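You operate a simulated robot arm through the tools that you are given. There is no shell and no other tool.

You are at the controls of a simulated robot arm. One attempt, no reset.

Task
Cover the boxed coil with blue tissue and add the thanks card.
Fine: press the tissue flat before the card goes on, then fold in the two short flaps; the long flaps stay up and the other tissue stays as it is.
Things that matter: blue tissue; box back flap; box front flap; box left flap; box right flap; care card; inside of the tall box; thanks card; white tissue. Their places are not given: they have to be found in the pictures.

Only the result counts: the job must be done as asked and must still hold three seconds after the hand-in. Knocking over, shifting, dropping, spilling or breaking anything else fails it. Lids that push on must go on centred and level and be pressed home; caps that screw on are set level and turned clockwise until they are tight. Flat cloth is picked up by pressing the open fingertips on it (5 to 10 N) and closing them slowly along it; thin cloth reads only 2 to 8 mm in the jaws.

Robot
A 7-joint arm with a fingered hand, fixed in place. Base frame: the origin is at the foot of the arm, x ahead of it, y to its left, z up; the work surface is at about z = 800. Units: mm, degrees, N and s.
With the tool pointing down near the work surface it reaches from about 280 to 700 mm from the base axis. Its first joint turns from -166.0 to 166.0 degrees. Payload 4 kg.
The TCP is the grasp point between the finger pads, 26 mm short of the fingertips. In the tool frame z runs along the fingers and y along their closing line. Largest opening 156 mm; the body of the gripper starts 73 mm behind the TCP. The gripper is a hand of 4 fingers: y runs from the thumb to the fingers, the wrist lies at [0, 0, -239] in the tool frame, and closing takes about 1.5 s.
Orientation is told as [roll, pitch, yaw] about the base's x, y, z axes, in that order, counted from this pose: with the fingers straight down and closing along the base's y, the tool's x points along the base's -x, its y along +y and its z along -z.

Tools
- The arm moves only by the tool step_arm. Its argument "steps" is a list that holds one entry, the list of rows, each a list of 7 numbers: the shift along the tool's x, y, z in units of 50 mm (1.0 is 50 mm), then the turn, a rotation vector about the tool's x, y, z in units of 4 degrees (1.0 is 4 degrees), then the gripper command, from -1 (shut) to 1 (fully open), values between in proportion. In form: [[[tx, ty, tz, wx, wy, wz, fingers], ...]]. A call has 1 to 20 rows; each row shifts and turns the commanded pose from where the row before left it, along the tool's axes as they then stand. A call with a number of a shift or a turn outside -1 to 1 is refused whole. A row lasts 0.2 s, in which the tool goes at most 50 mm and 8.6 degrees; a call with a longer step from one row to the next is refused whole, and so is a gripper value outside its range. Where a pose cannot be reached the arm comes as near as it can. A force on the tool above 60 N (or 10 N above the force at the start of the call, whichever is more), or a blocked arm, ends the call early, and 0.2 s more pass. Each finger travels about 72 mm/s and halts on what it meets, pressing with about 29 N; the grip force reading is that of the motor and also rises with nothing between the fingers. The clock runs only during rows and for 0.2 s after the last one: add rows that do not move to give the fingers time. It gives the time, the measured TCP pose, the force on the tool (base axes), the opening and the grip force at its end, in the units of the frame above (readings bear some noise), with the torque about the TCP (base axes, N m) and any sound that the robot's microphone picked up.
- Cameras (640 x 400 px; columns grow to the right, rows downward): "scene" is fixed at [219.6, -648.4, 1402.7]; the picture's right is [0.79, -0.61, 0.00], its down [-0.46, -0.60, -0.66] and it looks along [0.40, 0.53, -0.75] (base axes); focal length 307 px, centre (320, 200). "wrist" rides on the gripper at [58, -58, -91] in the tool frame; the picture's right is [0.71, 0.71, 0.00], its down [-0.53, 0.53, -0.67] and it looks along [-0.47, 0.47, 0.74] (tool axes); focal length 265 px, centre (320, 200).
- get_image(camera): a new picture of that camera. The clock stands still meanwhile.
- grasp_type(shape): the hand has 4 fingers and takes this shape, open, in about a second: jaw (thumb against the fingers, like two jaws); tri (thumb and two fingers); tip (a fingertip pinch); poke (one finger out to press); point (the index stretched); flat (the hand flat); cup (the hand cupped); fist (a fist). The gripper value then closes the fingers along that shape, each until it touches; the sizes above hold for jaw. It gives what a move gives, with no picture.
- locate(camera, pixels): for up to 12 pixels [column, row] of the newest picture of that camera ("zoom" is the newest enlarged one), the place [x, y, z] in the base frame of the surface seen there, good to about 2 mm. The clock stands still meanwhile.
- inspect(camera, box): a new picture of the part [left, top, right, bottom] of that camera's present view, enlarged. The clock stands still meanwhile.
- close_job(): hands the job in; it is judged then, once.

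Open the gripper and draw the arm clear of the work before you hand the job in, unless the task says otherwise.

The tools are called as name(argument=value, ...) on one line, values as JSON. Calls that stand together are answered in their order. step_arm: Moves the arm, as the interface text tells. Its arguments: {"type":"object","properties":{"steps":{"type":"array","items":{"type":"array","items":{"type":"array","items":{"type":"number"}}}}},"required":["steps"]} The other tools are called the same way: grasp_type (shape) gives the hand a shape; get_image (camera) takes a picture; locate (camera, pixels) gives the place of the surface under pixels of a picture; inspect (camera, box) takes an enlarged picture of a part of a camera's view; close_job () hands the job in.

At the start:

```text
clock: 0.0
ee_pos: [382.9, -296.1, 1122.8]
ee_rot: [0.0, -0.2, 0.0]
force: [0.1, 1.2, -0.3]
moment: [0.02, -0.03, 0.03]
width: 155.9
finger_force: 0.0
shape: jaw
```

scene: 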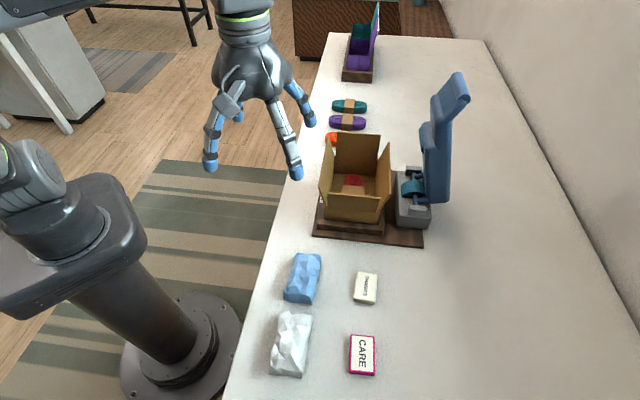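
wrist: 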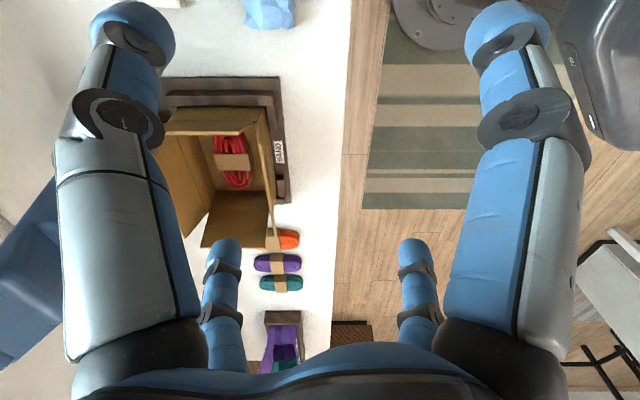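

The scene shows the boxed coil near (355,180), blue tissue near (302,278), the thanks card near (365,288), and the CARE card near (362,355). I'll enlarge these areas to find their positions.

inspect(camera="scene", box=[290, 110, 450, 250])

locate(camera="scene", pixels=[[302, 258], [300, 278], [298, 298], [286, 285], [318, 275], [367, 272], [365, 288], [362, 302], [292, 340], [362, 355], [355, 300], [377, 280]])

locate(camera="zoom", pixels=[[320, 200]])

```text
2.86 times, centred on (370, 180) of scene
```

zoom: 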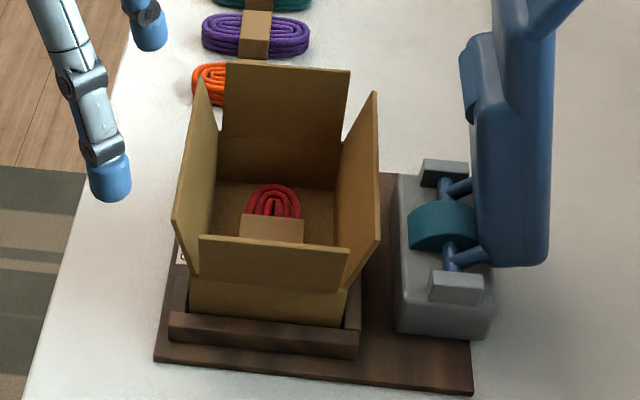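

```text
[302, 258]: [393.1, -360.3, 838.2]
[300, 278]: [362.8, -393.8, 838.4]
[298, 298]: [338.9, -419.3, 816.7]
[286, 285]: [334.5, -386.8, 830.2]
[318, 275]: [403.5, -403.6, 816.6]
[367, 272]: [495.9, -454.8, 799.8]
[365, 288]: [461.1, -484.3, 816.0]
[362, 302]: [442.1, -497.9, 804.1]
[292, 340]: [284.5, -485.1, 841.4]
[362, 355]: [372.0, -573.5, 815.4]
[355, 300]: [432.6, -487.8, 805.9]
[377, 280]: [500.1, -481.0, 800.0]
```

```text
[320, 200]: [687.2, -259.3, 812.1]
```

I'll measure the box corners and flap tops in the enlarged view.

locate(camera="zoom", pixels=[[204, 240], [346, 254], [205, 278], [340, 288], [228, 70], [347, 74], [222, 135], [337, 150], [374, 97], [378, 235], [202, 84], [180, 215]])

locate(camera="zoom", pixels=[[272, 195], [272, 230], [230, 200], [322, 215], [275, 160], [195, 300], [340, 315], [350, 190], [200, 180], [195, 270], [345, 282], [160, 355]])

inspect(camera="scene", box=[250, 240, 410, 390])

inspect(camera="wrist", box=[150, 60, 310, 260])

```text
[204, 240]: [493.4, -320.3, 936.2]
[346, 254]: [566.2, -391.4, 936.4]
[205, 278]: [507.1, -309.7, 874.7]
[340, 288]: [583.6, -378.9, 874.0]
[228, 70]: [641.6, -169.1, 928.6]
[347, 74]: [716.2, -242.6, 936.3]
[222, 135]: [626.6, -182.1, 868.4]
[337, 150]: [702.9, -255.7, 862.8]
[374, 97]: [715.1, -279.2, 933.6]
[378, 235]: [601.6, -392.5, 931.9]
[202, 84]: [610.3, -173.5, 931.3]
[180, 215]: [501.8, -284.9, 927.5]
```

```text
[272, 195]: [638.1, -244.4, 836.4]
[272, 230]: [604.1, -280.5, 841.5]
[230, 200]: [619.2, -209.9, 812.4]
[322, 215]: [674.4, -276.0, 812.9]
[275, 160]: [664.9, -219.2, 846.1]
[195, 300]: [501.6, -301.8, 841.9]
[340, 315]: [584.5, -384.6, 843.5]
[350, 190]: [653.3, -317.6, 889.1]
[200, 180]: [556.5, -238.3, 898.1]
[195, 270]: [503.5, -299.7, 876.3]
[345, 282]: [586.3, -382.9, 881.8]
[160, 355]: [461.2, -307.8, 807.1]
```

```text
2.67 times, centred on (330, 315) of scene
```

zoom: 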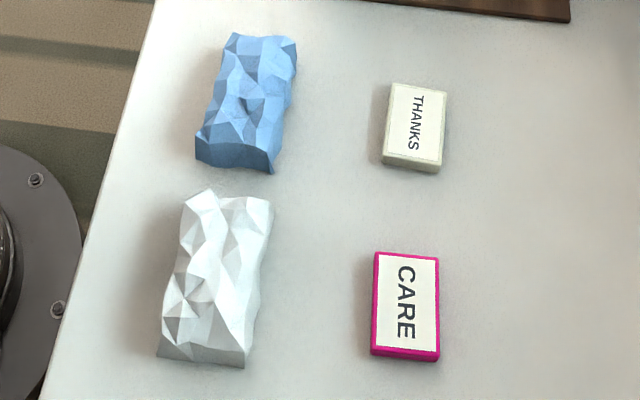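

```text
2.00 times, centred on (230, 160) of wrist
```

zoom: 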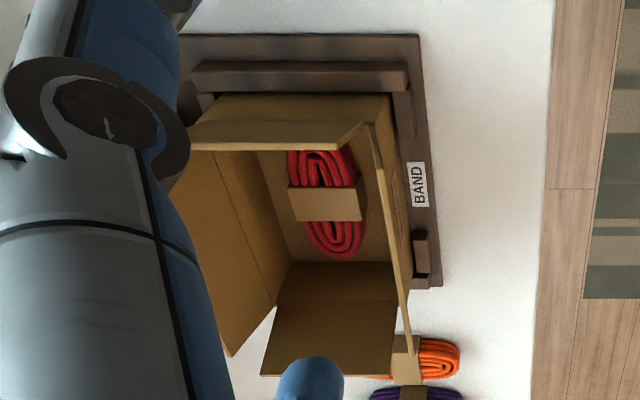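

The box lies about 45° to the base axes, with its centre near (605,-281). Next I enlarge the tissue and card, and then the press beside the box.

inspect(camera="scene", box=[275, 245, 395, 315])

```text
5.33 times, centred on (335, 280) of scene
```

zoom: 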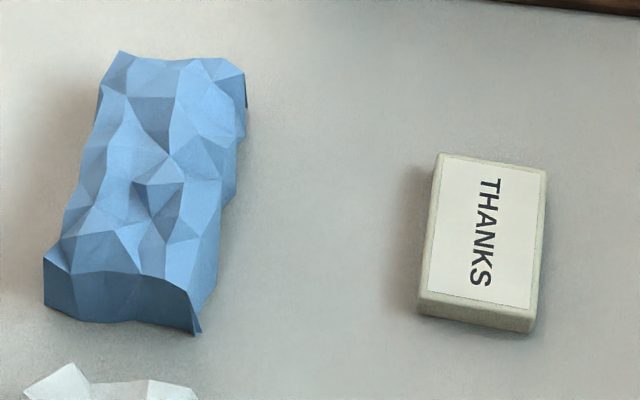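

I'll locate the corner and surface points of the blue tissue and the thanks card in this zoom.

locate(camera="zoom", pixels=[[122, 54], [240, 70], [50, 265], [190, 290], [48, 300], [195, 330], [150, 180], [215, 190], [85, 200], [170, 120], [120, 260], [236, 110]])

locate(camera="zoom", pixels=[[440, 158], [542, 174], [424, 292], [530, 308], [482, 230], [420, 310], [530, 328], [545, 200], [400, 230], [560, 250], [480, 170], [478, 300]])

inspect(camera="scene", box=[370, 60, 490, 250])

```text
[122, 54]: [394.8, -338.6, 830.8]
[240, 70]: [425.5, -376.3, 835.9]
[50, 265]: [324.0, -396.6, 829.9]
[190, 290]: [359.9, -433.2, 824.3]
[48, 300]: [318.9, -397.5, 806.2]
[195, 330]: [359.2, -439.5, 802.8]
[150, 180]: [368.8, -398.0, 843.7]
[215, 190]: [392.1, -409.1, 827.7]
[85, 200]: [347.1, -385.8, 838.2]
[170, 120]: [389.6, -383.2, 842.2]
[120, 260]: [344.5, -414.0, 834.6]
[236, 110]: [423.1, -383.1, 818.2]
```

```text
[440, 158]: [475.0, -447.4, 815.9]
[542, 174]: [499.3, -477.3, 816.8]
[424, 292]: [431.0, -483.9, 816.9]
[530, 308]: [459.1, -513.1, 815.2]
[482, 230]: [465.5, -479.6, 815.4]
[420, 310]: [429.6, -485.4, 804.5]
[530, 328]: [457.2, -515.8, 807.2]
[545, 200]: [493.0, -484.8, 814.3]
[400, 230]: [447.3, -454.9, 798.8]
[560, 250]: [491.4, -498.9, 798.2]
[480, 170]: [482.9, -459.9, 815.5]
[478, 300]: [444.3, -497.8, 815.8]
```

```text
2.11 times, centred on (430, 155) of scene
```

zoom: 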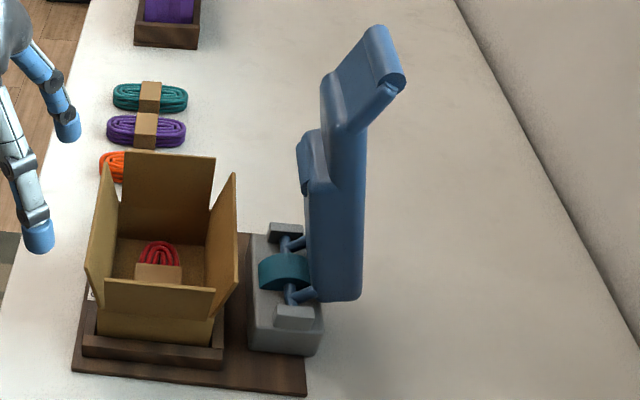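

Next I measure the press's extent so I can stay clear of it.

locate(camera="zoom", pixels=[[380, 35], [400, 80], [325, 100], [310, 150], [310, 190], [320, 290], [355, 290], [285, 230], [285, 270], [255, 340], [255, 240], [340, 200]])

locate(camera="zoom", pixels=[[85, 345], [220, 358], [78, 370], [304, 390], [240, 235], [110, 165], [150, 130], [150, 95], [295, 320], [230, 240], [226, 320], [90, 320]])

```text
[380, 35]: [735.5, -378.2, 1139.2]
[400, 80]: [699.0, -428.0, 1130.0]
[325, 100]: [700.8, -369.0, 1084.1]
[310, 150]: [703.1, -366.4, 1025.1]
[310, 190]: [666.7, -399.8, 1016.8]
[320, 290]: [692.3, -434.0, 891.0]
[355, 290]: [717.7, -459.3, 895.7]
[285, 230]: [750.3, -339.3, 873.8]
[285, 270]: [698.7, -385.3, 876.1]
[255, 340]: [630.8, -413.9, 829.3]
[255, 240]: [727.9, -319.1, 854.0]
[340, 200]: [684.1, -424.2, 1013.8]
```

```text
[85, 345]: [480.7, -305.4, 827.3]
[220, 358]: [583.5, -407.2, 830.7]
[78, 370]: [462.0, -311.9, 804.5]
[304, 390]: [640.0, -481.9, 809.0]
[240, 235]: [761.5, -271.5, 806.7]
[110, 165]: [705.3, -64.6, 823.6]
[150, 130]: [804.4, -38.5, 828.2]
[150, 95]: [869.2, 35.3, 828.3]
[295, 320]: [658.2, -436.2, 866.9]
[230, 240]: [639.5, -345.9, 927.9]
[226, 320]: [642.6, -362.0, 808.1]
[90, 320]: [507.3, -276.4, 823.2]
```

Before I plan any grasp, I enlarge the hand to see how its fingers are arranged.

inspect(camera="scene", box=[180, 20, 340, 200])

locate(camera="scene", pixels=[[211, 165], [296, 172], [310, 121], [240, 117], [228, 105], [250, 90]])

```text
2.22 times, centred on (260, 110) of scene
```

zoom: 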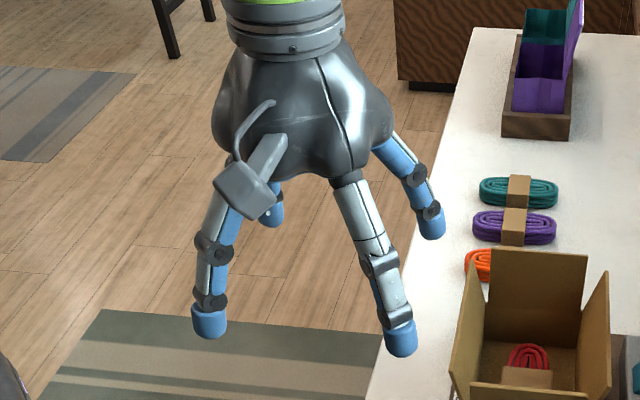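

```text
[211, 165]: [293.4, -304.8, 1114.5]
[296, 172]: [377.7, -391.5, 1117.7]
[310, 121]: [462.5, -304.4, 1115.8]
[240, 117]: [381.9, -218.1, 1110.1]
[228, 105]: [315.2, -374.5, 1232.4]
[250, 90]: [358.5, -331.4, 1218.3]
```

The four fingers form a cross, at ±x and ±y of the tool. I'll test how "jaw" closes here in free air.

step_arm(steps=[[[0, 0, 0, 0, 0, 0, -0.3], [0, 0, 0, 0, 0, 0, -0.3], [0, 0, 0, 0, 0, 0, -0.3], [0, 0, 0, 0, 0, 0, -0.3], [0, 0, 0, 0, 0, 0, -0.3]]])

inspect(camera="scene", box=[180, 20, 340, 200])

get_image(camera="wrist")

```text
clock: 1.2
ee_pos: [380.9, -296.7, 1122.7]
ee_rot: [0.1, 0.0, -0.1]
force: [0.2, -0.8, 0.1]
moment: [-0.01, 0.02, -0.03]
width: 55.0
finger_force: 0.0
shape: jaw
```

```text
2.22 times, centred on (260, 110) of scene
```

zoom: 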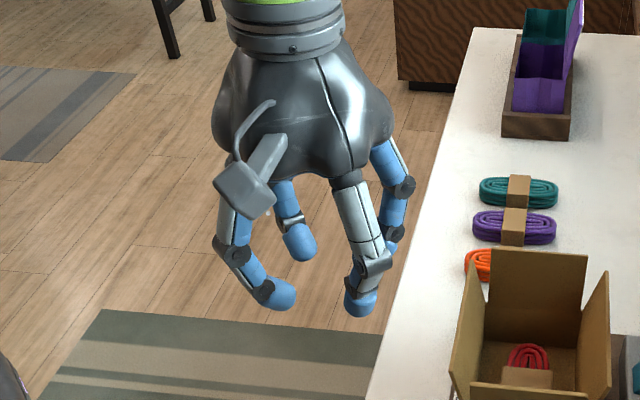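

```text
taken
```

wrist: 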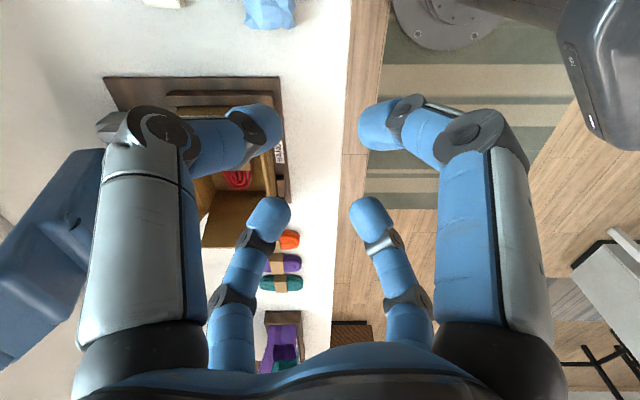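

All four fingers close toward the centre in "jaw". I'll look at the "tip" shape next.

grasp_type(shape="tip")

inspect(camera="scene", box=[180, 20, 340, 200])

get_image(camera="wrist")

```text
clock: 2.1
ee_pos: [382.8, -297.4, 1122.1]
ee_rot: [0.0, -0.1, -0.2]
force: [-0.1, 0.6, -0.2]
moment: [0.02, -0.02, 0.02]
width: 156.0
finger_force: 0.0
shape: tip
```

```text
2.22 times, centred on (260, 110) of scene
```

zoom: 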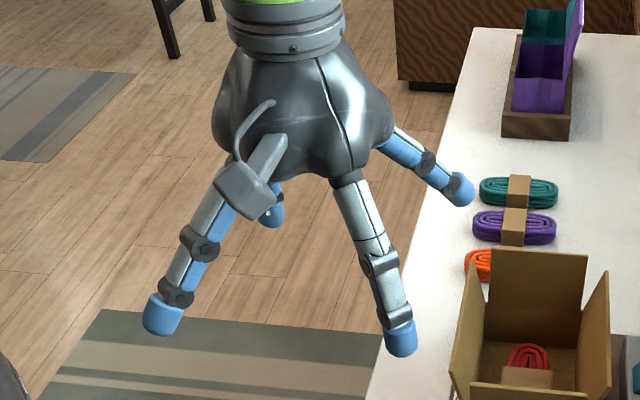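

```text
taken
```

wrist: 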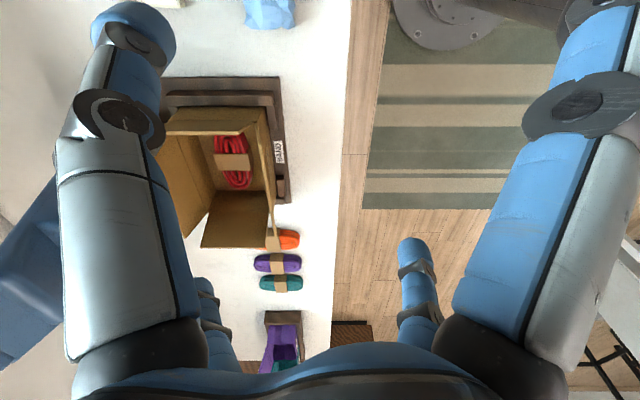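

In "tip" the x fingers splay out, so "jaw" looks better for work inside the box. I'll check the shapes that could press and push: fist, poke and flat.

grasp_type(shape="fist")

inspect(camera="scene", box=[180, 20, 340, 200])

grasp_type(shape="flat")

inspect(camera="scene", box=[180, 20, 340, 200])

grasp_type(shape="poke")

inspect(camera="scene", box=[180, 20, 340, 200])

grasp_type(shape="point")

inspect(camera="scene", box=[180, 20, 340, 200])

```text
clock: 3.0
ee_pos: [382.2, -296.4, 1124.3]
ee_rot: [0.1, -0.1, -0.2]
force: [0.2, 0.3, -0.4]
moment: [-0.02, -0.03, 0.01]
width: 0.0
finger_force: 0.0
shape: fist
```

```text
2.22 times, centred on (260, 110) of scene
```

zoom: 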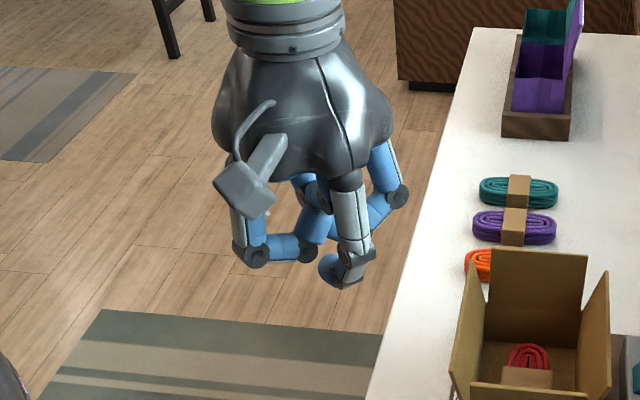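

```text
clock: 3.9
ee_pos: [381.0, -297.1, 1122.8]
ee_rot: [0.1, -0.1, -0.1]
force: [0.0, 0.2, -0.6]
moment: [0.01, -0.02, -0.02]
width: 150.2
finger_force: 0.1
shape: flat
```

```text
2.22 times, centred on (260, 110) of scene
```

zoom: 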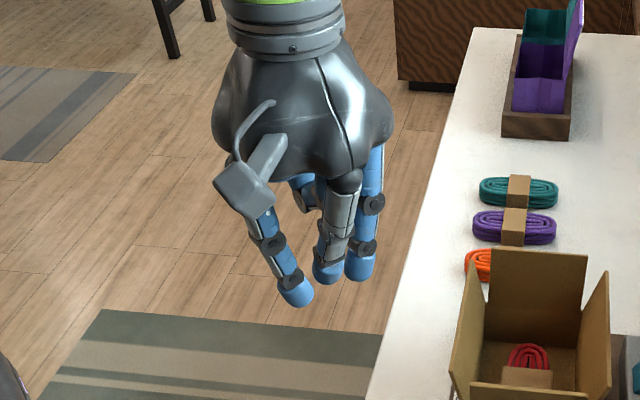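

```text
clock: 4.8
ee_pos: [382.2, -297.5, 1123.9]
ee_rot: [0.0, -0.1, -0.1]
force: [1.1, 0.2, 0.6]
moment: [0.0, 0.01, 0.02]
width: 0.0
finger_force: 0.0
shape: poke
```

```text
2.22 times, centred on (260, 110) of scene
```

zoom: 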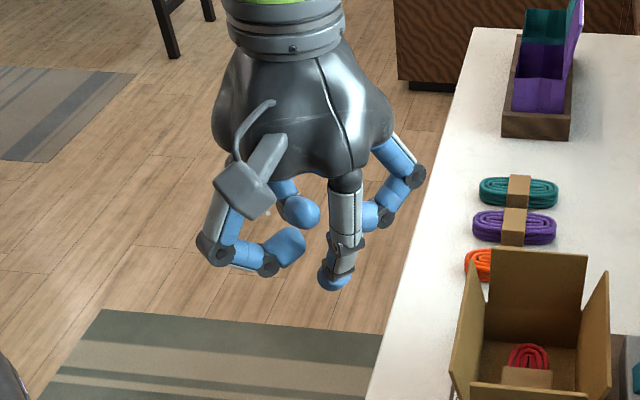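

```text
clock: 5.7
ee_pos: [381.3, -296.6, 1123.0]
ee_rot: [0.0, -0.1, -0.1]
force: [0.3, 0.2, 0.2]
moment: [0.02, 0.0, -0.04]
width: 150.1
finger_force: 0.0
shape: point
```

```text
2.22 times, centred on (260, 110) of scene
```

zoom: 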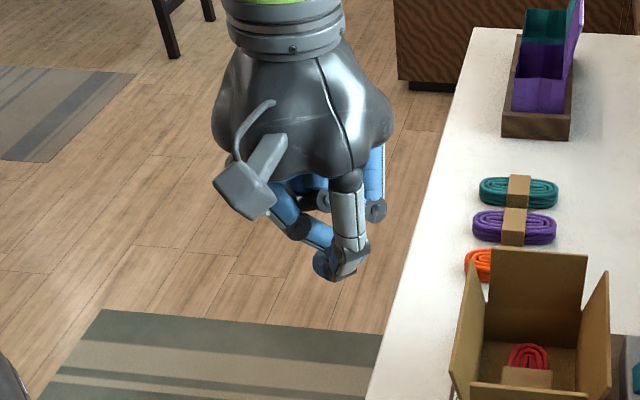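

Jaw is the shape to use, but fingers open to ±78 mm along the tissue could touch the white tissue. I measure the gap between the two tissues.

inspect(camera="scene", box=[265, 285, 345, 345])

grasp_type(shape="tri")

get_image(camera="scene")

```text
6.67 times, centred on (305, 315) of scene
```

zoom: 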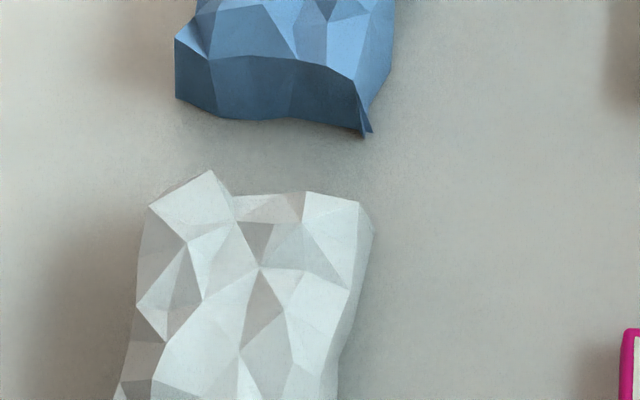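

```text
clock: 6.6
ee_pos: [382.3, -296.9, 1123.1]
ee_rot: [0.1, -0.1, -0.1]
force: [0.2, -0.8, -0.2]
moment: [-0.01, 0.04, -0.01]
width: 155.9
finger_force: 0.0
shape: tri
```

```text
taken
```

scene: 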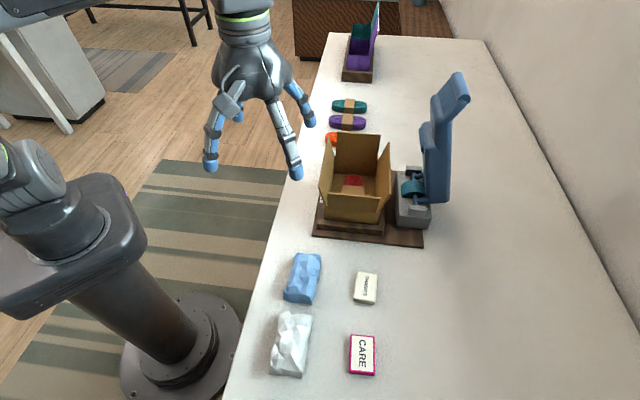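

locate(camera="zoom", pixels=[[210, 172], [305, 192], [372, 225], [255, 190], [255, 150], [200, 112], [290, 122], [365, 135], [150, 208], [258, 268]])

```text
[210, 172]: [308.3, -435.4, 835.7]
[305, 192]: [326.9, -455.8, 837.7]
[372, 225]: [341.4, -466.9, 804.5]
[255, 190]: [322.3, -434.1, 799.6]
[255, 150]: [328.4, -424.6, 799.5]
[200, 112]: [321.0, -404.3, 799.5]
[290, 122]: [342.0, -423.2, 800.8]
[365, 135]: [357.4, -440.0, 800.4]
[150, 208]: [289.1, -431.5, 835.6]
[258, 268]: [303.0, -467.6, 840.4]
```

The gap between the tissues is about 30 mm, so I'll open to about 112 mm. Now I go back to jaw, move above the blue tissue at (375,-389), turn 42° and part-close the fingers.

grasp_type(shape="jaw")

step_arm(steps=[[[0.035, -0.46, 0.8, 0, 0, 0, 0.43], [0.035, -0.46, 0.8, 0, 0, 0, 0.43], [0.035, -0.46, 0.8, 0, 0, 0, 0.43], [0.035, -0.46, 0.8, 0, 0, 0, 0.43], [0, 0, 0, 0, 0, -1, 0.43], [0, 0, 0, 0, 0, -1, 0.43], [0, 0, 0, 0, 0, -1, 0.43], [0, 0, 0, 0, 0, -1, 0.43], [0, 0, 0, 0, 0, -1, 0.43], [0, 0, 0, 0, 0, -1, 0.43], [0, 0, 0, 0, 0, -1, 0.43], [0, 0, 0, 0, 0, -1, 0.43], [0, 0, 0, 0, 0, -1, 0.43], [0, 0, 0, 0, 0, -1, 0.43], [0, 0, 0, 0, 0, -0.5, 0.43], [0, 0, 0, 0, 0, 0, 0.43]]])

get_image(camera="wrist")

inspect(camera="scene", box=[200, 160, 400, 380])

```text
clock: 7.5
ee_pos: [381.8, -297.0, 1123.5]
ee_rot: [0.0, -0.1, -0.1]
force: [0.6, 0.0, -0.4]
moment: [0.01, 0.01, 0.02]
width: 155.9
finger_force: 0.0
shape: jaw
```

```text
clock: 10.9
ee_pos: [374.4, -389.4, 963.7]
ee_rot: [-0.2, 0.0, 42.0]
force: [0.1, 0.4, -1.1]
moment: [0.0, 0.0, -0.01]
width: 111.8
finger_force: 0.0
shape: jaw
```

```text
taken
```

wrist: 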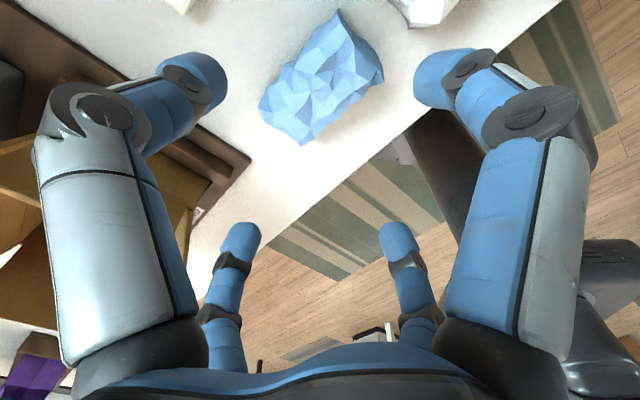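

```text
1.82 times, centred on (300, 270) of scene
```

zoom: 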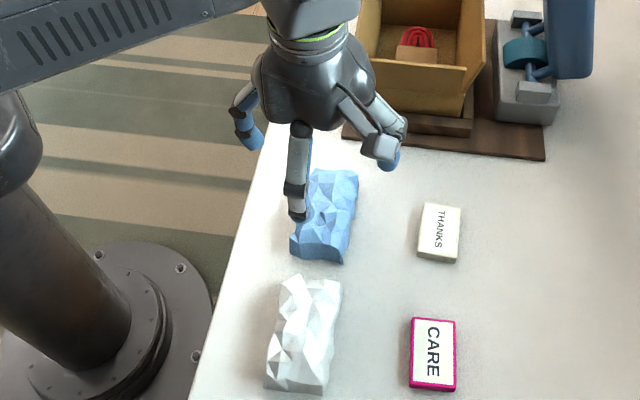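

The wrist view shows the blue tissue between the fingers, with corners at about (337,10), (384,75), (262,100) and (302,145). I use it to refine the tissue's centre.

locate(camera="wrist", pixels=[[337, 14], [381, 76], [263, 103], [302, 142], [320, 85], [300, 55], [345, 110], [375, 88], [285, 80]])

```text
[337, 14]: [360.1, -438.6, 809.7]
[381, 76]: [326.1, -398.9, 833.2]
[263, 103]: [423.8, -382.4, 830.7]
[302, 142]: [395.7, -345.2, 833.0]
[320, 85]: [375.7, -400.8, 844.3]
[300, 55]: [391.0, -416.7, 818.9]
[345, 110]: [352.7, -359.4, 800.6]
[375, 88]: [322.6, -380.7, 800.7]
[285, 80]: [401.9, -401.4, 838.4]
```

The centre comes out at (376,-390), which matches the hand within 2 mm. I descend to TCP z of about 836 with the fingers at 112 mm.

step_arm(steps=[[[0, 0, 0.6, 0, 0, 0, 0.43], [0, 0, 0.6, 0, 0, 0, 0.43], [0, 0, 0.5, 0, 0, 0, 0.43], [0, 0, 0.4, 0, 0, 0, 0.43], [0, 0, 0.25, 0, 0, 0, 0.43], [0, 0, 0.2, 0, 0, 0, 0.43], [0, 0, 0, 0, 0, 0, 0.43]]])

get_image(camera="wrist")

inspect(camera="scene", box=[220, 220, 360, 340])

```text
clock: 12.5
ee_pos: [375.2, -388.2, 836.3]
ee_rot: [-0.1, -0.1, 41.9]
force: [0.1, 0.0, 0.8]
moment: [-0.02, 0.01, -0.01]
width: 112.1
finger_force: 0.0
shape: jaw
```

```text
taken
```

wrist: 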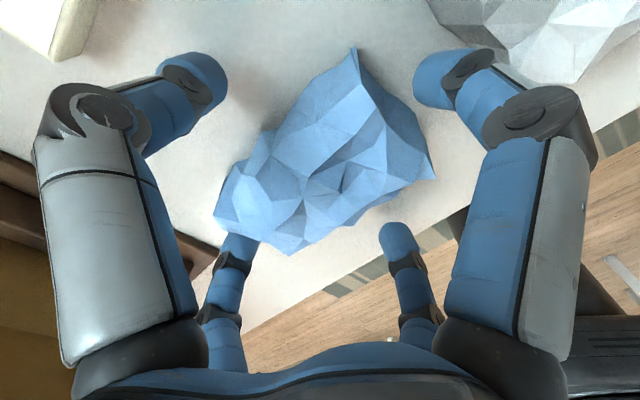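

```text
3.33 times, centred on (290, 280) of scene
```

zoom: 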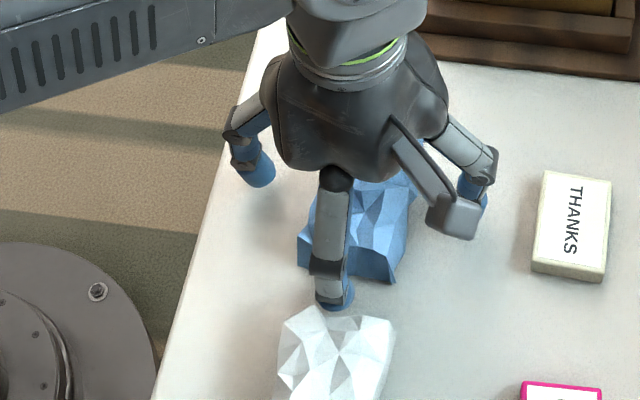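

The fingers straddle the blue tissue, and the near fingertip still clears the white one. I close slowly.

step_arm(steps=[[[0, 0, 0, 0, 0, 0, 0.25], [0, 0, 0, 0, 0, 0, 0.1], [0, 0, 0, 0, 0, 0, -0.05], [0, 0, 0, 0, 0, 0, -0.2], [0, 0, 0, 0, 0, 0, -0.3], [0, 0, 0, 0, 0, 0, -0.4], [0, 0, 0, 0, 0, 0, -0.5], [0, 0, 0, 0, 0, 0, -0.5]]])

get_image(camera="wrist")

inspect(camera="scene", box=[220, 220, 360, 340])

```text
clock: 14.3
ee_pos: [374.8, -388.7, 835.9]
ee_rot: [0.0, -0.1, 41.9]
force: [0.4, -0.5, 0.6]
moment: [0.01, -0.02, -0.01]
width: 66.4
finger_force: 29.0
shape: jaw
```

```text
taken
```

wrist: 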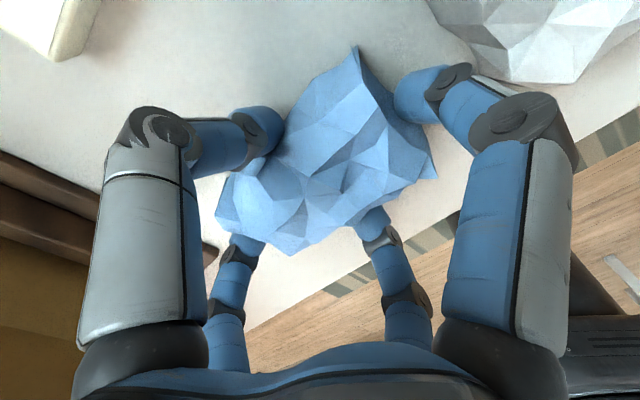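

```text
3.33 times, centred on (290, 280) of scene
```

zoom: 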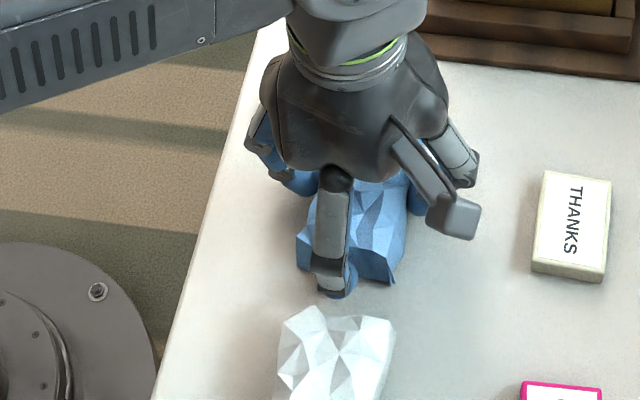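

The width holds at 66 mm with 29 N of grip. I lift straight up slowly to check the hold.

step_arm(steps=[[[0, 0, -0.2, 0, 0, 0, -0.5], [0, 0, -0.3, 0, 0, 0, -0.5], [0, 0, -0.4, 0, 0, 0, -0.5], [0, 0, -0.5, 0, 0, 0, -0.5], [0, 0, -0.6, 0, 0, 0, -0.5], [0, 0, -0.6, 0, 0, 0, -0.5], [0, 0, -0.5, 0, 0, 0, -0.5], [0, 0, -0.4, 0, 0, 0, -0.5], [0, 0, 0, 0, 0, 0, -0.5]]])

get_image(camera="wrist")

get_image(camera="scene")

```text
clock: 16.3
ee_pos: [374.9, -389.3, 1009.8]
ee_rot: [-0.2, -0.1, 42.0]
force: [-0.6, 0.0, -0.8]
moment: [-0.01, -0.01, -0.01]
width: 66.1
finger_force: 28.7
shape: jaw
```

```text
taken
```

wrist: 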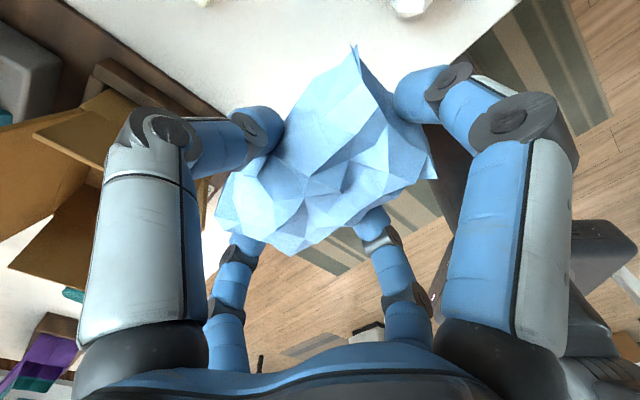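

```text
taken
```

scene: 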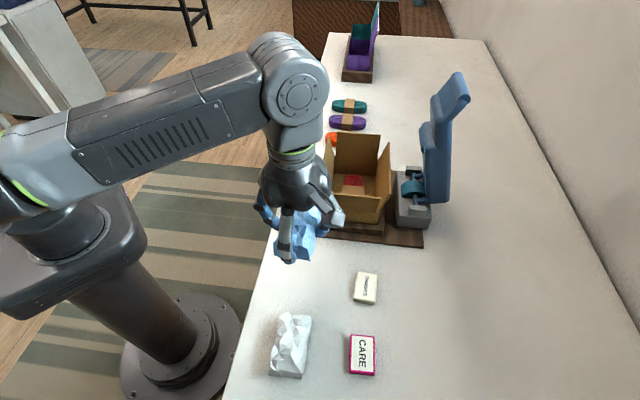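

The tissue is held firmly. I move at this height to above the box centre at (606,-280) and turn 4° to line up with the box.

step_arm(steps=[[[-0.6, -0.18, 0, 0, 0, 0, -0.5], [-0.8, -0.24, 0, 0, 0, 0, -0.5], [-0.8, -0.24, 0, 0, 0, 0, -0.5], [-0.8, -0.24, 0, 0, 0, 0, -0.5], [-0.8, -0.24, 0, 0, 0, 0, -0.5], [-0.692, -0.21, 0, 0, 0, 0, -0.5], [-0.4, -0.12, 0, 0, 0, 0, -0.5], [0, 0, 0, 0, 0, -1, -0.5], [0, 0, 0, 0, 0, 0, -0.5], [0, 0, 0, 0, 0, 0, -0.5]]])

get_image(camera="wrist")

inspect(camera="scene", box=[270, 60, 470, 260])

```text
clock: 18.5
ee_pos: [605.3, -278.6, 1011.0]
ee_rot: [-0.2, 0.0, 45.9]
force: [-0.4, 0.3, 0.3]
moment: [0.0, 0.01, 0.02]
width: 66.0
finger_force: 29.0
shape: jaw
```

```text
taken
```

wrist: 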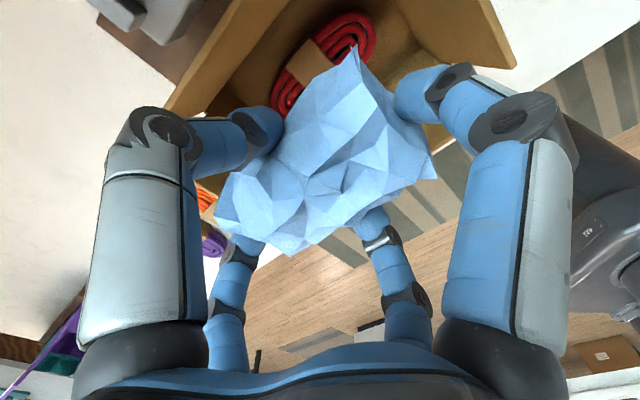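

```text
2.00 times, centred on (370, 160) of scene
```

zoom: 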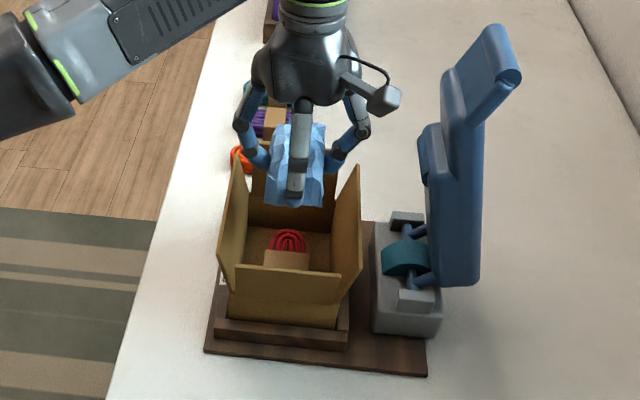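

From the wrist picture I locate the coil and the box edges, to verify the centre before going down.

locate(camera="wrist", pixels=[[350, 18], [372, 35], [305, 62], [275, 85], [325, 35], [270, 20], [190, 95], [405, 25], [460, 50], [515, 65], [490, 8], [225, 25]])

inspect(camera="wrist", box=[160, 0, 540, 180])

```text
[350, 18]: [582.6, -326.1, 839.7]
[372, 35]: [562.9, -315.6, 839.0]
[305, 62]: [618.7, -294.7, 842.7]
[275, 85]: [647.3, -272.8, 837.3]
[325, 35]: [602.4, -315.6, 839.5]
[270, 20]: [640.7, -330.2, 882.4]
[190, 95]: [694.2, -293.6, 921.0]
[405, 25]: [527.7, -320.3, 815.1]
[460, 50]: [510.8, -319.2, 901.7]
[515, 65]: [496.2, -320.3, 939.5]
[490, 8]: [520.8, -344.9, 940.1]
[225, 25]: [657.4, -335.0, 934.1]
```

```text
1.68 times, centred on (350, 90) of wrist
```

zoom: 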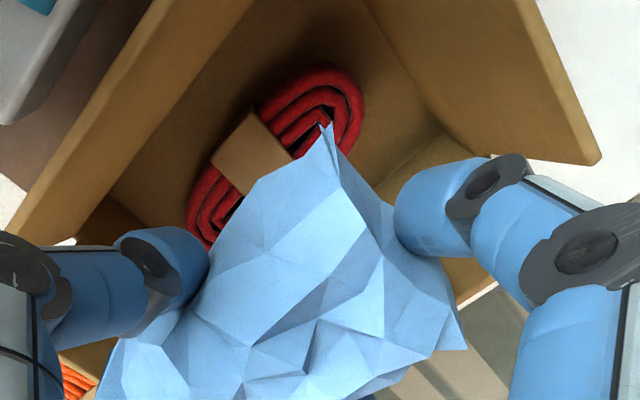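

The coil spans about ±53 mm along the box and ±24 mm across, centred near (605,-282), and the tissue hangs right over it. I lower it carefully to TCP z of about 905 first.

step_arm(steps=[[[0, -0.02, 0.5, 0, 0, 0, -0.5], [0, 0, 0.5, 0, 0, 0, -0.5], [0, 0, 0.4, 0, 0, 0, -0.5], [0, 0, 0.3, 0, 0, 0, -0.5], [0, 0, 0.2, 0, 0, 0, -0.5], [0, 0, 0.2, 0, 0, 0, -0.5], [0, 0, 0, 0, 0, 0, -0.5]]])

get_image(camera="wrist")

inspect(camera="scene", box=[290, 90, 430, 250])

```text
clock: 20.1
ee_pos: [607.0, -280.9, 905.8]
ee_rot: [-0.1, 0.0, 46.0]
force: [-0.1, 0.2, 0.9]
moment: [0.01, -0.05, 0.01]
width: 66.0
finger_force: 29.3
shape: jaw
```

```text
taken
```

wrist: 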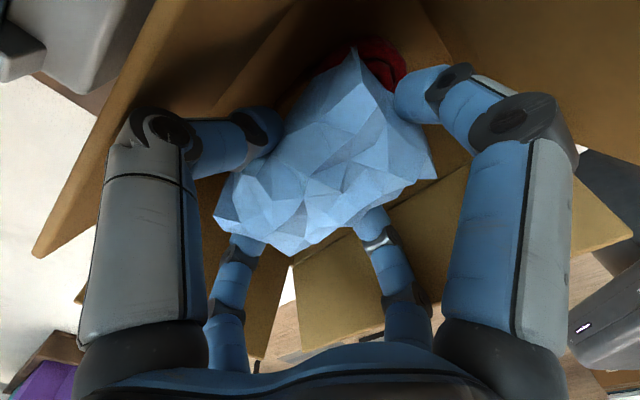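

```text
2.50 times, centred on (360, 170) of scene
```

zoom: 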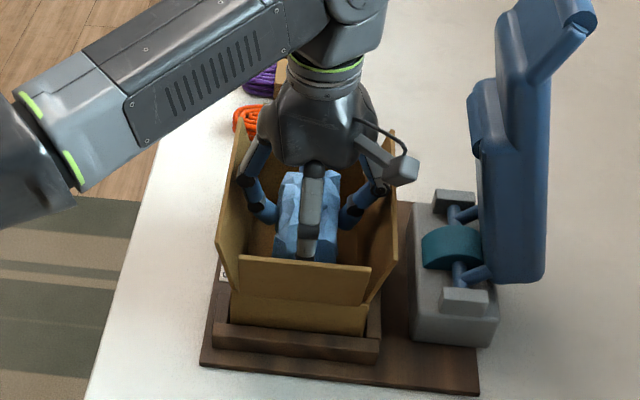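

The hand fits between the flaps with no contact. I go down another 20 mm or so, slowly, watching the force.

step_arm(steps=[[[0, 0, 0.1, 0, 0, 0, -0.5], [0, 0, 0.1, 0, 0, 0, -0.5], [0, 0, 0.1, 0, 0, 0, -0.5], [0, 0, 0.1, 0, 0, 0, -0.5], [0, 0, 0, 0, 0, 0, -0.5]]])

inspect(camera="scene", box=[310, 110, 410, 240])

get_image(camera="wrist")

```text
clock: 21.3
ee_pos: [607.7, -280.9, 885.7]
ee_rot: [-0.1, 0.1, 45.9]
force: [1.0, -0.6, 1.0]
moment: [0.02, 0.01, 0.0]
width: 66.1
finger_force: 28.7
shape: jaw
```

```text
3.08 times, centred on (360, 175) of scene
```

zoom: 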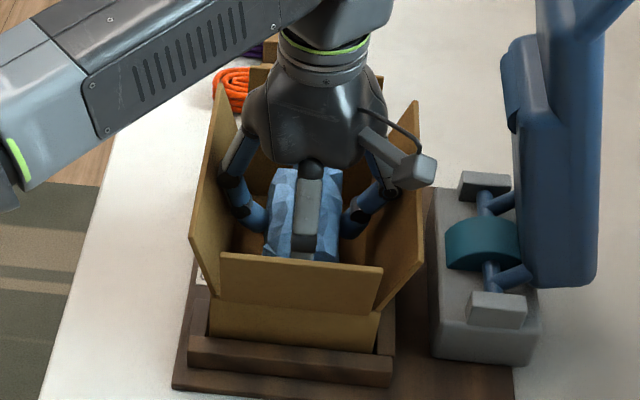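

```text
taken
```

wrist: 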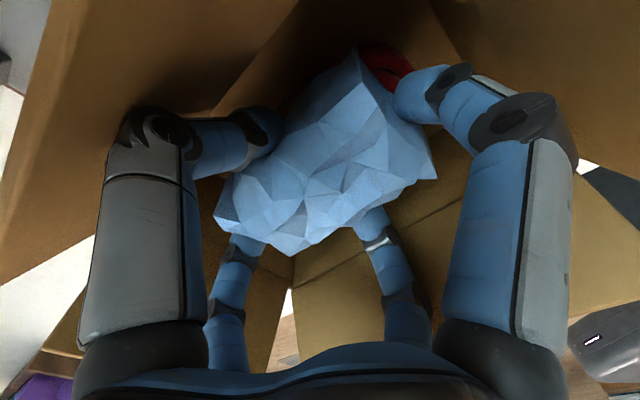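

There is still no contact. I lower in small steps to about z 878, where the tissue should rest on the coil.

step_arm(steps=[[[0, 0, 0.05, 0, 0, 0, -0.5], [0, 0, 0.05, 0, 0, 0, -0.5], [0, 0, 0.05, 0, 0, 0, -0.5], [0, 0, 0, 0, 0, 0, -0.5]]])

```text
clock: 22.3
ee_pos: [607.4, -280.7, 880.2]
ee_rot: [-0.2, -0.1, 45.9]
force: [-4.2, 2.9, 17.0]
moment: [-0.58, -0.6, 0.03]
width: 65.7
finger_force: 28.8
shape: jaw
```

17 N upward, with a torque showing the right-hand finger touching the wall rim. I back up 8 mm, shift 2 mm away from that side, and open a little to let the tissue down.

step_arm(steps=[[[0, 0.04, -0.08, 0, 0, 0, -0.5], [0, 0, -0.06, 0, 0, 0, -0.5], [0, 0, 0, 0, 0, 0, -0.5], [0, 0, 0, 0, 0, 0, -0.1], [0, 0, 0, 0, 0, 0, -0.05], [0, 0, 0, 0, 0, 0, -0.02], [0, 0, 0, 0, 0, 0, -0.02]]])

get_image(camera="wrist")

inspect(camera="scene", box=[310, 110, 410, 240])

```text
clock: 23.9
ee_pos: [605.3, -279.4, 886.1]
ee_rot: [-0.2, 0.0, 45.9]
force: [-0.1, 0.5, 1.5]
moment: [-0.14, -0.14, -0.03]
width: 76.1
finger_force: 0.1
shape: jaw
```

```text
taken
```

wrist: 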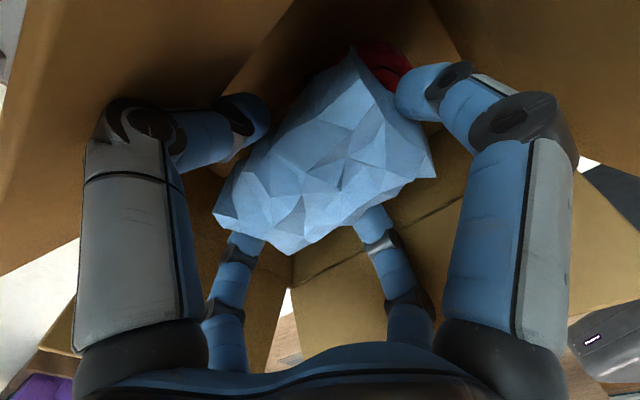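

```text
3.08 times, centred on (360, 175) of scene
```

zoom: 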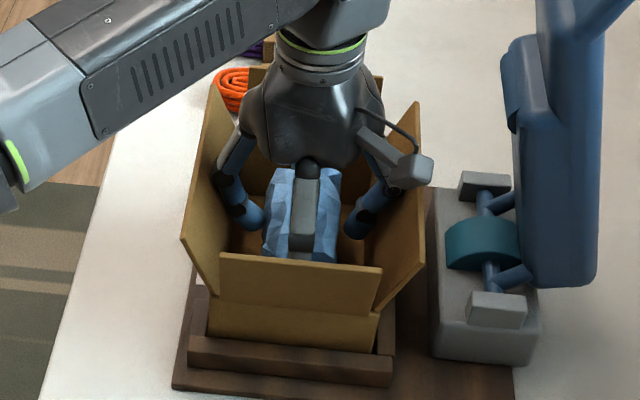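

Only the side fingers have let go; the end fingers still hold the tissue at about 92 mm. I open a little further in small steps.

step_arm(steps=[[[0, 0, 0, 0, 0, 0, 0.04], [0, 0, 0, 0, 0, 0, 0.08], [0, 0, 0, 0, 0, 0, 0.12], [0, 0, 0, 0, 0, 0, 0.16], [0, 0, 0, 0, 0, 0, 0.16]]])

get_image(camera="wrist")

inspect(camera="scene", box=[310, 110, 410, 240])

```text
clock: 25.1
ee_pos: [606.4, -278.8, 885.3]
ee_rot: [-0.2, 0.0, 46.0]
force: [-1.5, 0.4, 3.2]
moment: [-0.18, -0.19, 0.0]
width: 79.4
finger_force: 0.0
shape: jaw
```

```text
taken
```

wrist: 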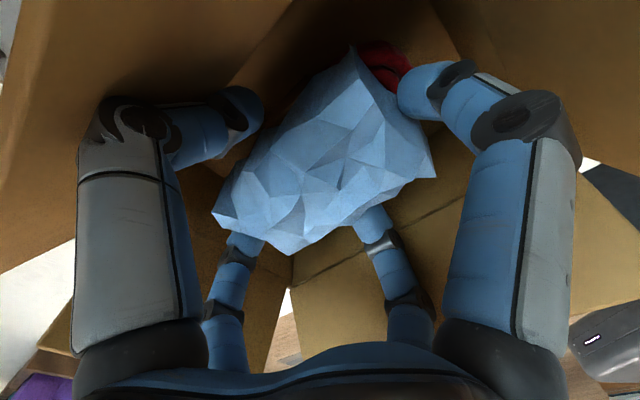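

```text
3.08 times, centred on (360, 175) of scene
```

zoom: 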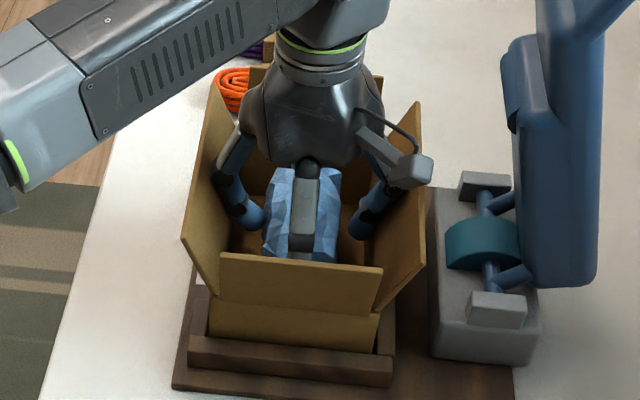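

The side fingers are stopped by the box at 79 mm. I raise 12 mm, where the flaps diverge, keeping the opening command modest so the end fingers release.

step_arm(steps=[[[0, 0, -0.08, 0, 0, 0, 0.14], [0, 0, -0.08, 0, 0, 0, 0.14], [0, 0, -0.08, 0, 0, 0, 0.16], [0, 0, 0, 0, 0, 0, 0.18], [0, 0, 0, 0, 0, 0, 0.2], [0, 0, 0, 0, 0, 0, 0.2]]])

get_image(camera="wrist")

inspect(camera="scene", box=[310, 110, 410, 240])

```text
clock: 26.5
ee_pos: [604.9, -279.2, 896.2]
ee_rot: [0.0, -0.1, 45.9]
force: [0.0, -1.1, 0.5]
moment: [-0.04, -0.04, -0.08]
width: 86.3
finger_force: 0.1
shape: jaw
```

```text
taken
```

wrist: 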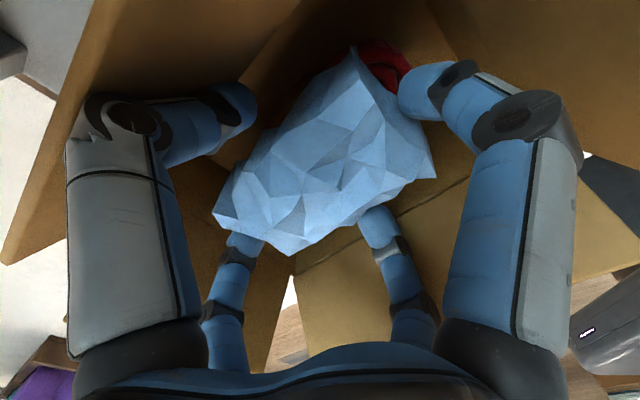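

```text
3.08 times, centred on (360, 175) of scene
```

zoom: 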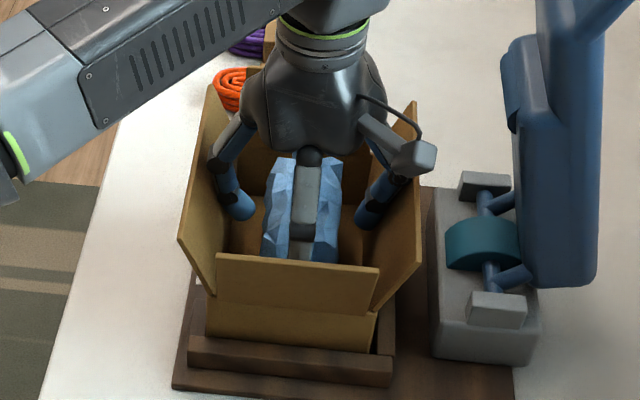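

The tissue still hangs on the end fingers. I raise a few millimetres more and widen to about 100 mm so it drops onto the coil.

step_arm(steps=[[[0, 0, -0.08, 0, 0, 0, 0.2], [0, 0, -0.04, 0, 0, 0, 0.22], [0, 0, 0, 0, 0, 0, 0.24], [0, 0, 0, 0, 0, 0, 0.26], [0, 0, 0, 0, 0, 0, 0.26]]])

get_image(camera="wrist")

inspect(camera="scene", box=[310, 110, 410, 240])

```text
clock: 27.7
ee_pos: [604.7, -279.1, 903.9]
ee_rot: [-0.1, -0.1, 46.0]
force: [1.6, -0.4, 0.5]
moment: [0.1, 0.04, 0.05]
width: 89.6
finger_force: 0.1
shape: jaw
```

```text
taken
```

wrist: 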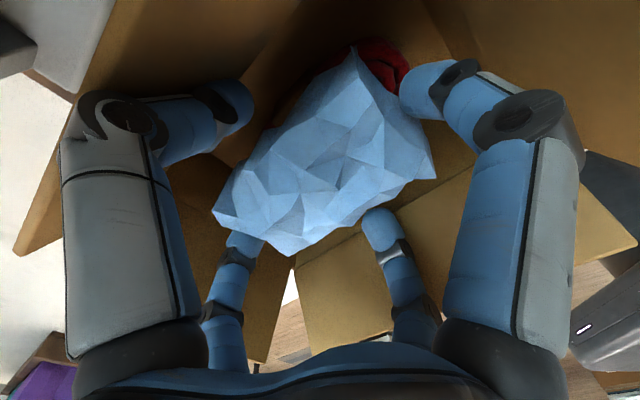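

```text
3.08 times, centred on (360, 175) of scene
```

zoom: 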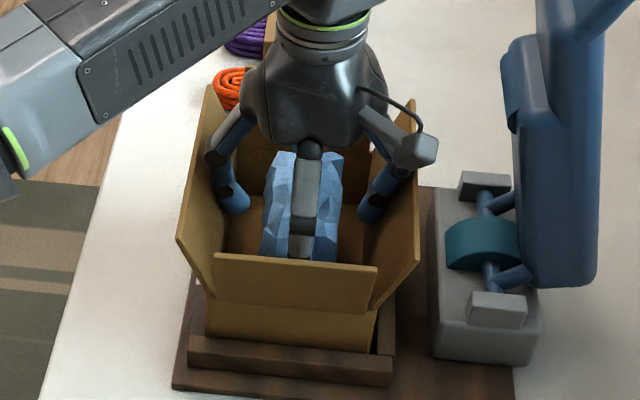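

The end fingers still hold at a 98 mm command, while the side fingers stall gently on the flaps. Rather than drop the tissue from here, I re-close, lower it onto the coil, and then open with the side fingers stalled.

step_arm(steps=[[[0, 0, 0, 0, 0, 0, 0.05], [0, 0, 0, 0, 0, 0, -0.15], [0, 0, 0, 0, 0, 0, -0.15], [0, 0, 0.12, 0, 0, 0, -0.15], [0, 0, 0.12, 0, 0, 0, -0.15], [0, 0, 0.1, 0, 0, 0, -0.15], [0, 0, 0.06, 0, 0, 0, -0.15], [0, 0, 0.04, 0, 0, 0, -0.15], [0, 0, 0, 0, 0, 0, -0.15]]])

get_image(camera="wrist")

```text
clock: 29.7
ee_pos: [605.0, -278.5, 881.9]
ee_rot: [-0.2, -0.1, 45.9]
force: [-1.3, 2.2, 3.3]
moment: [-0.23, -0.2, 0.0]
width: 68.9
finger_force: 28.9
shape: jaw
```

```text
taken
```

wrist: 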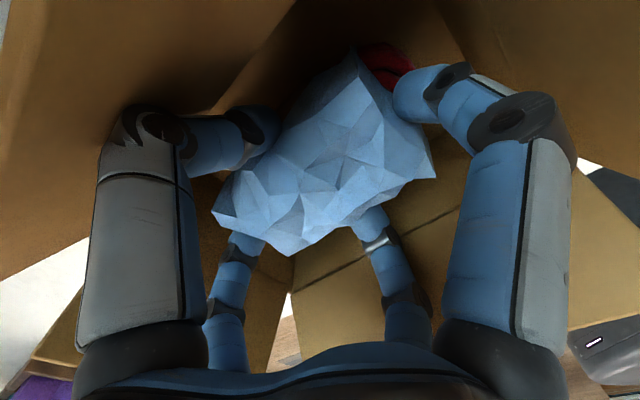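

A small side load remains on the +v side. I check where the tissue really sits relative to the box centre (605.5,-281.5).

locate(camera="wrist", pixels=[[357, 54], [431, 174], [217, 212], [291, 250], [330, 150], [290, 140], [380, 200], [395, 70]])

```text
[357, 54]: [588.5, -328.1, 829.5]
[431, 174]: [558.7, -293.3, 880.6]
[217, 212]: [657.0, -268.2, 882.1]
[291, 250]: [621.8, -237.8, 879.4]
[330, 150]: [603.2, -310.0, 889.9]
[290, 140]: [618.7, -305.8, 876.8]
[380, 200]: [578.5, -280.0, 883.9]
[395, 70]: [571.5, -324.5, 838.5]
```

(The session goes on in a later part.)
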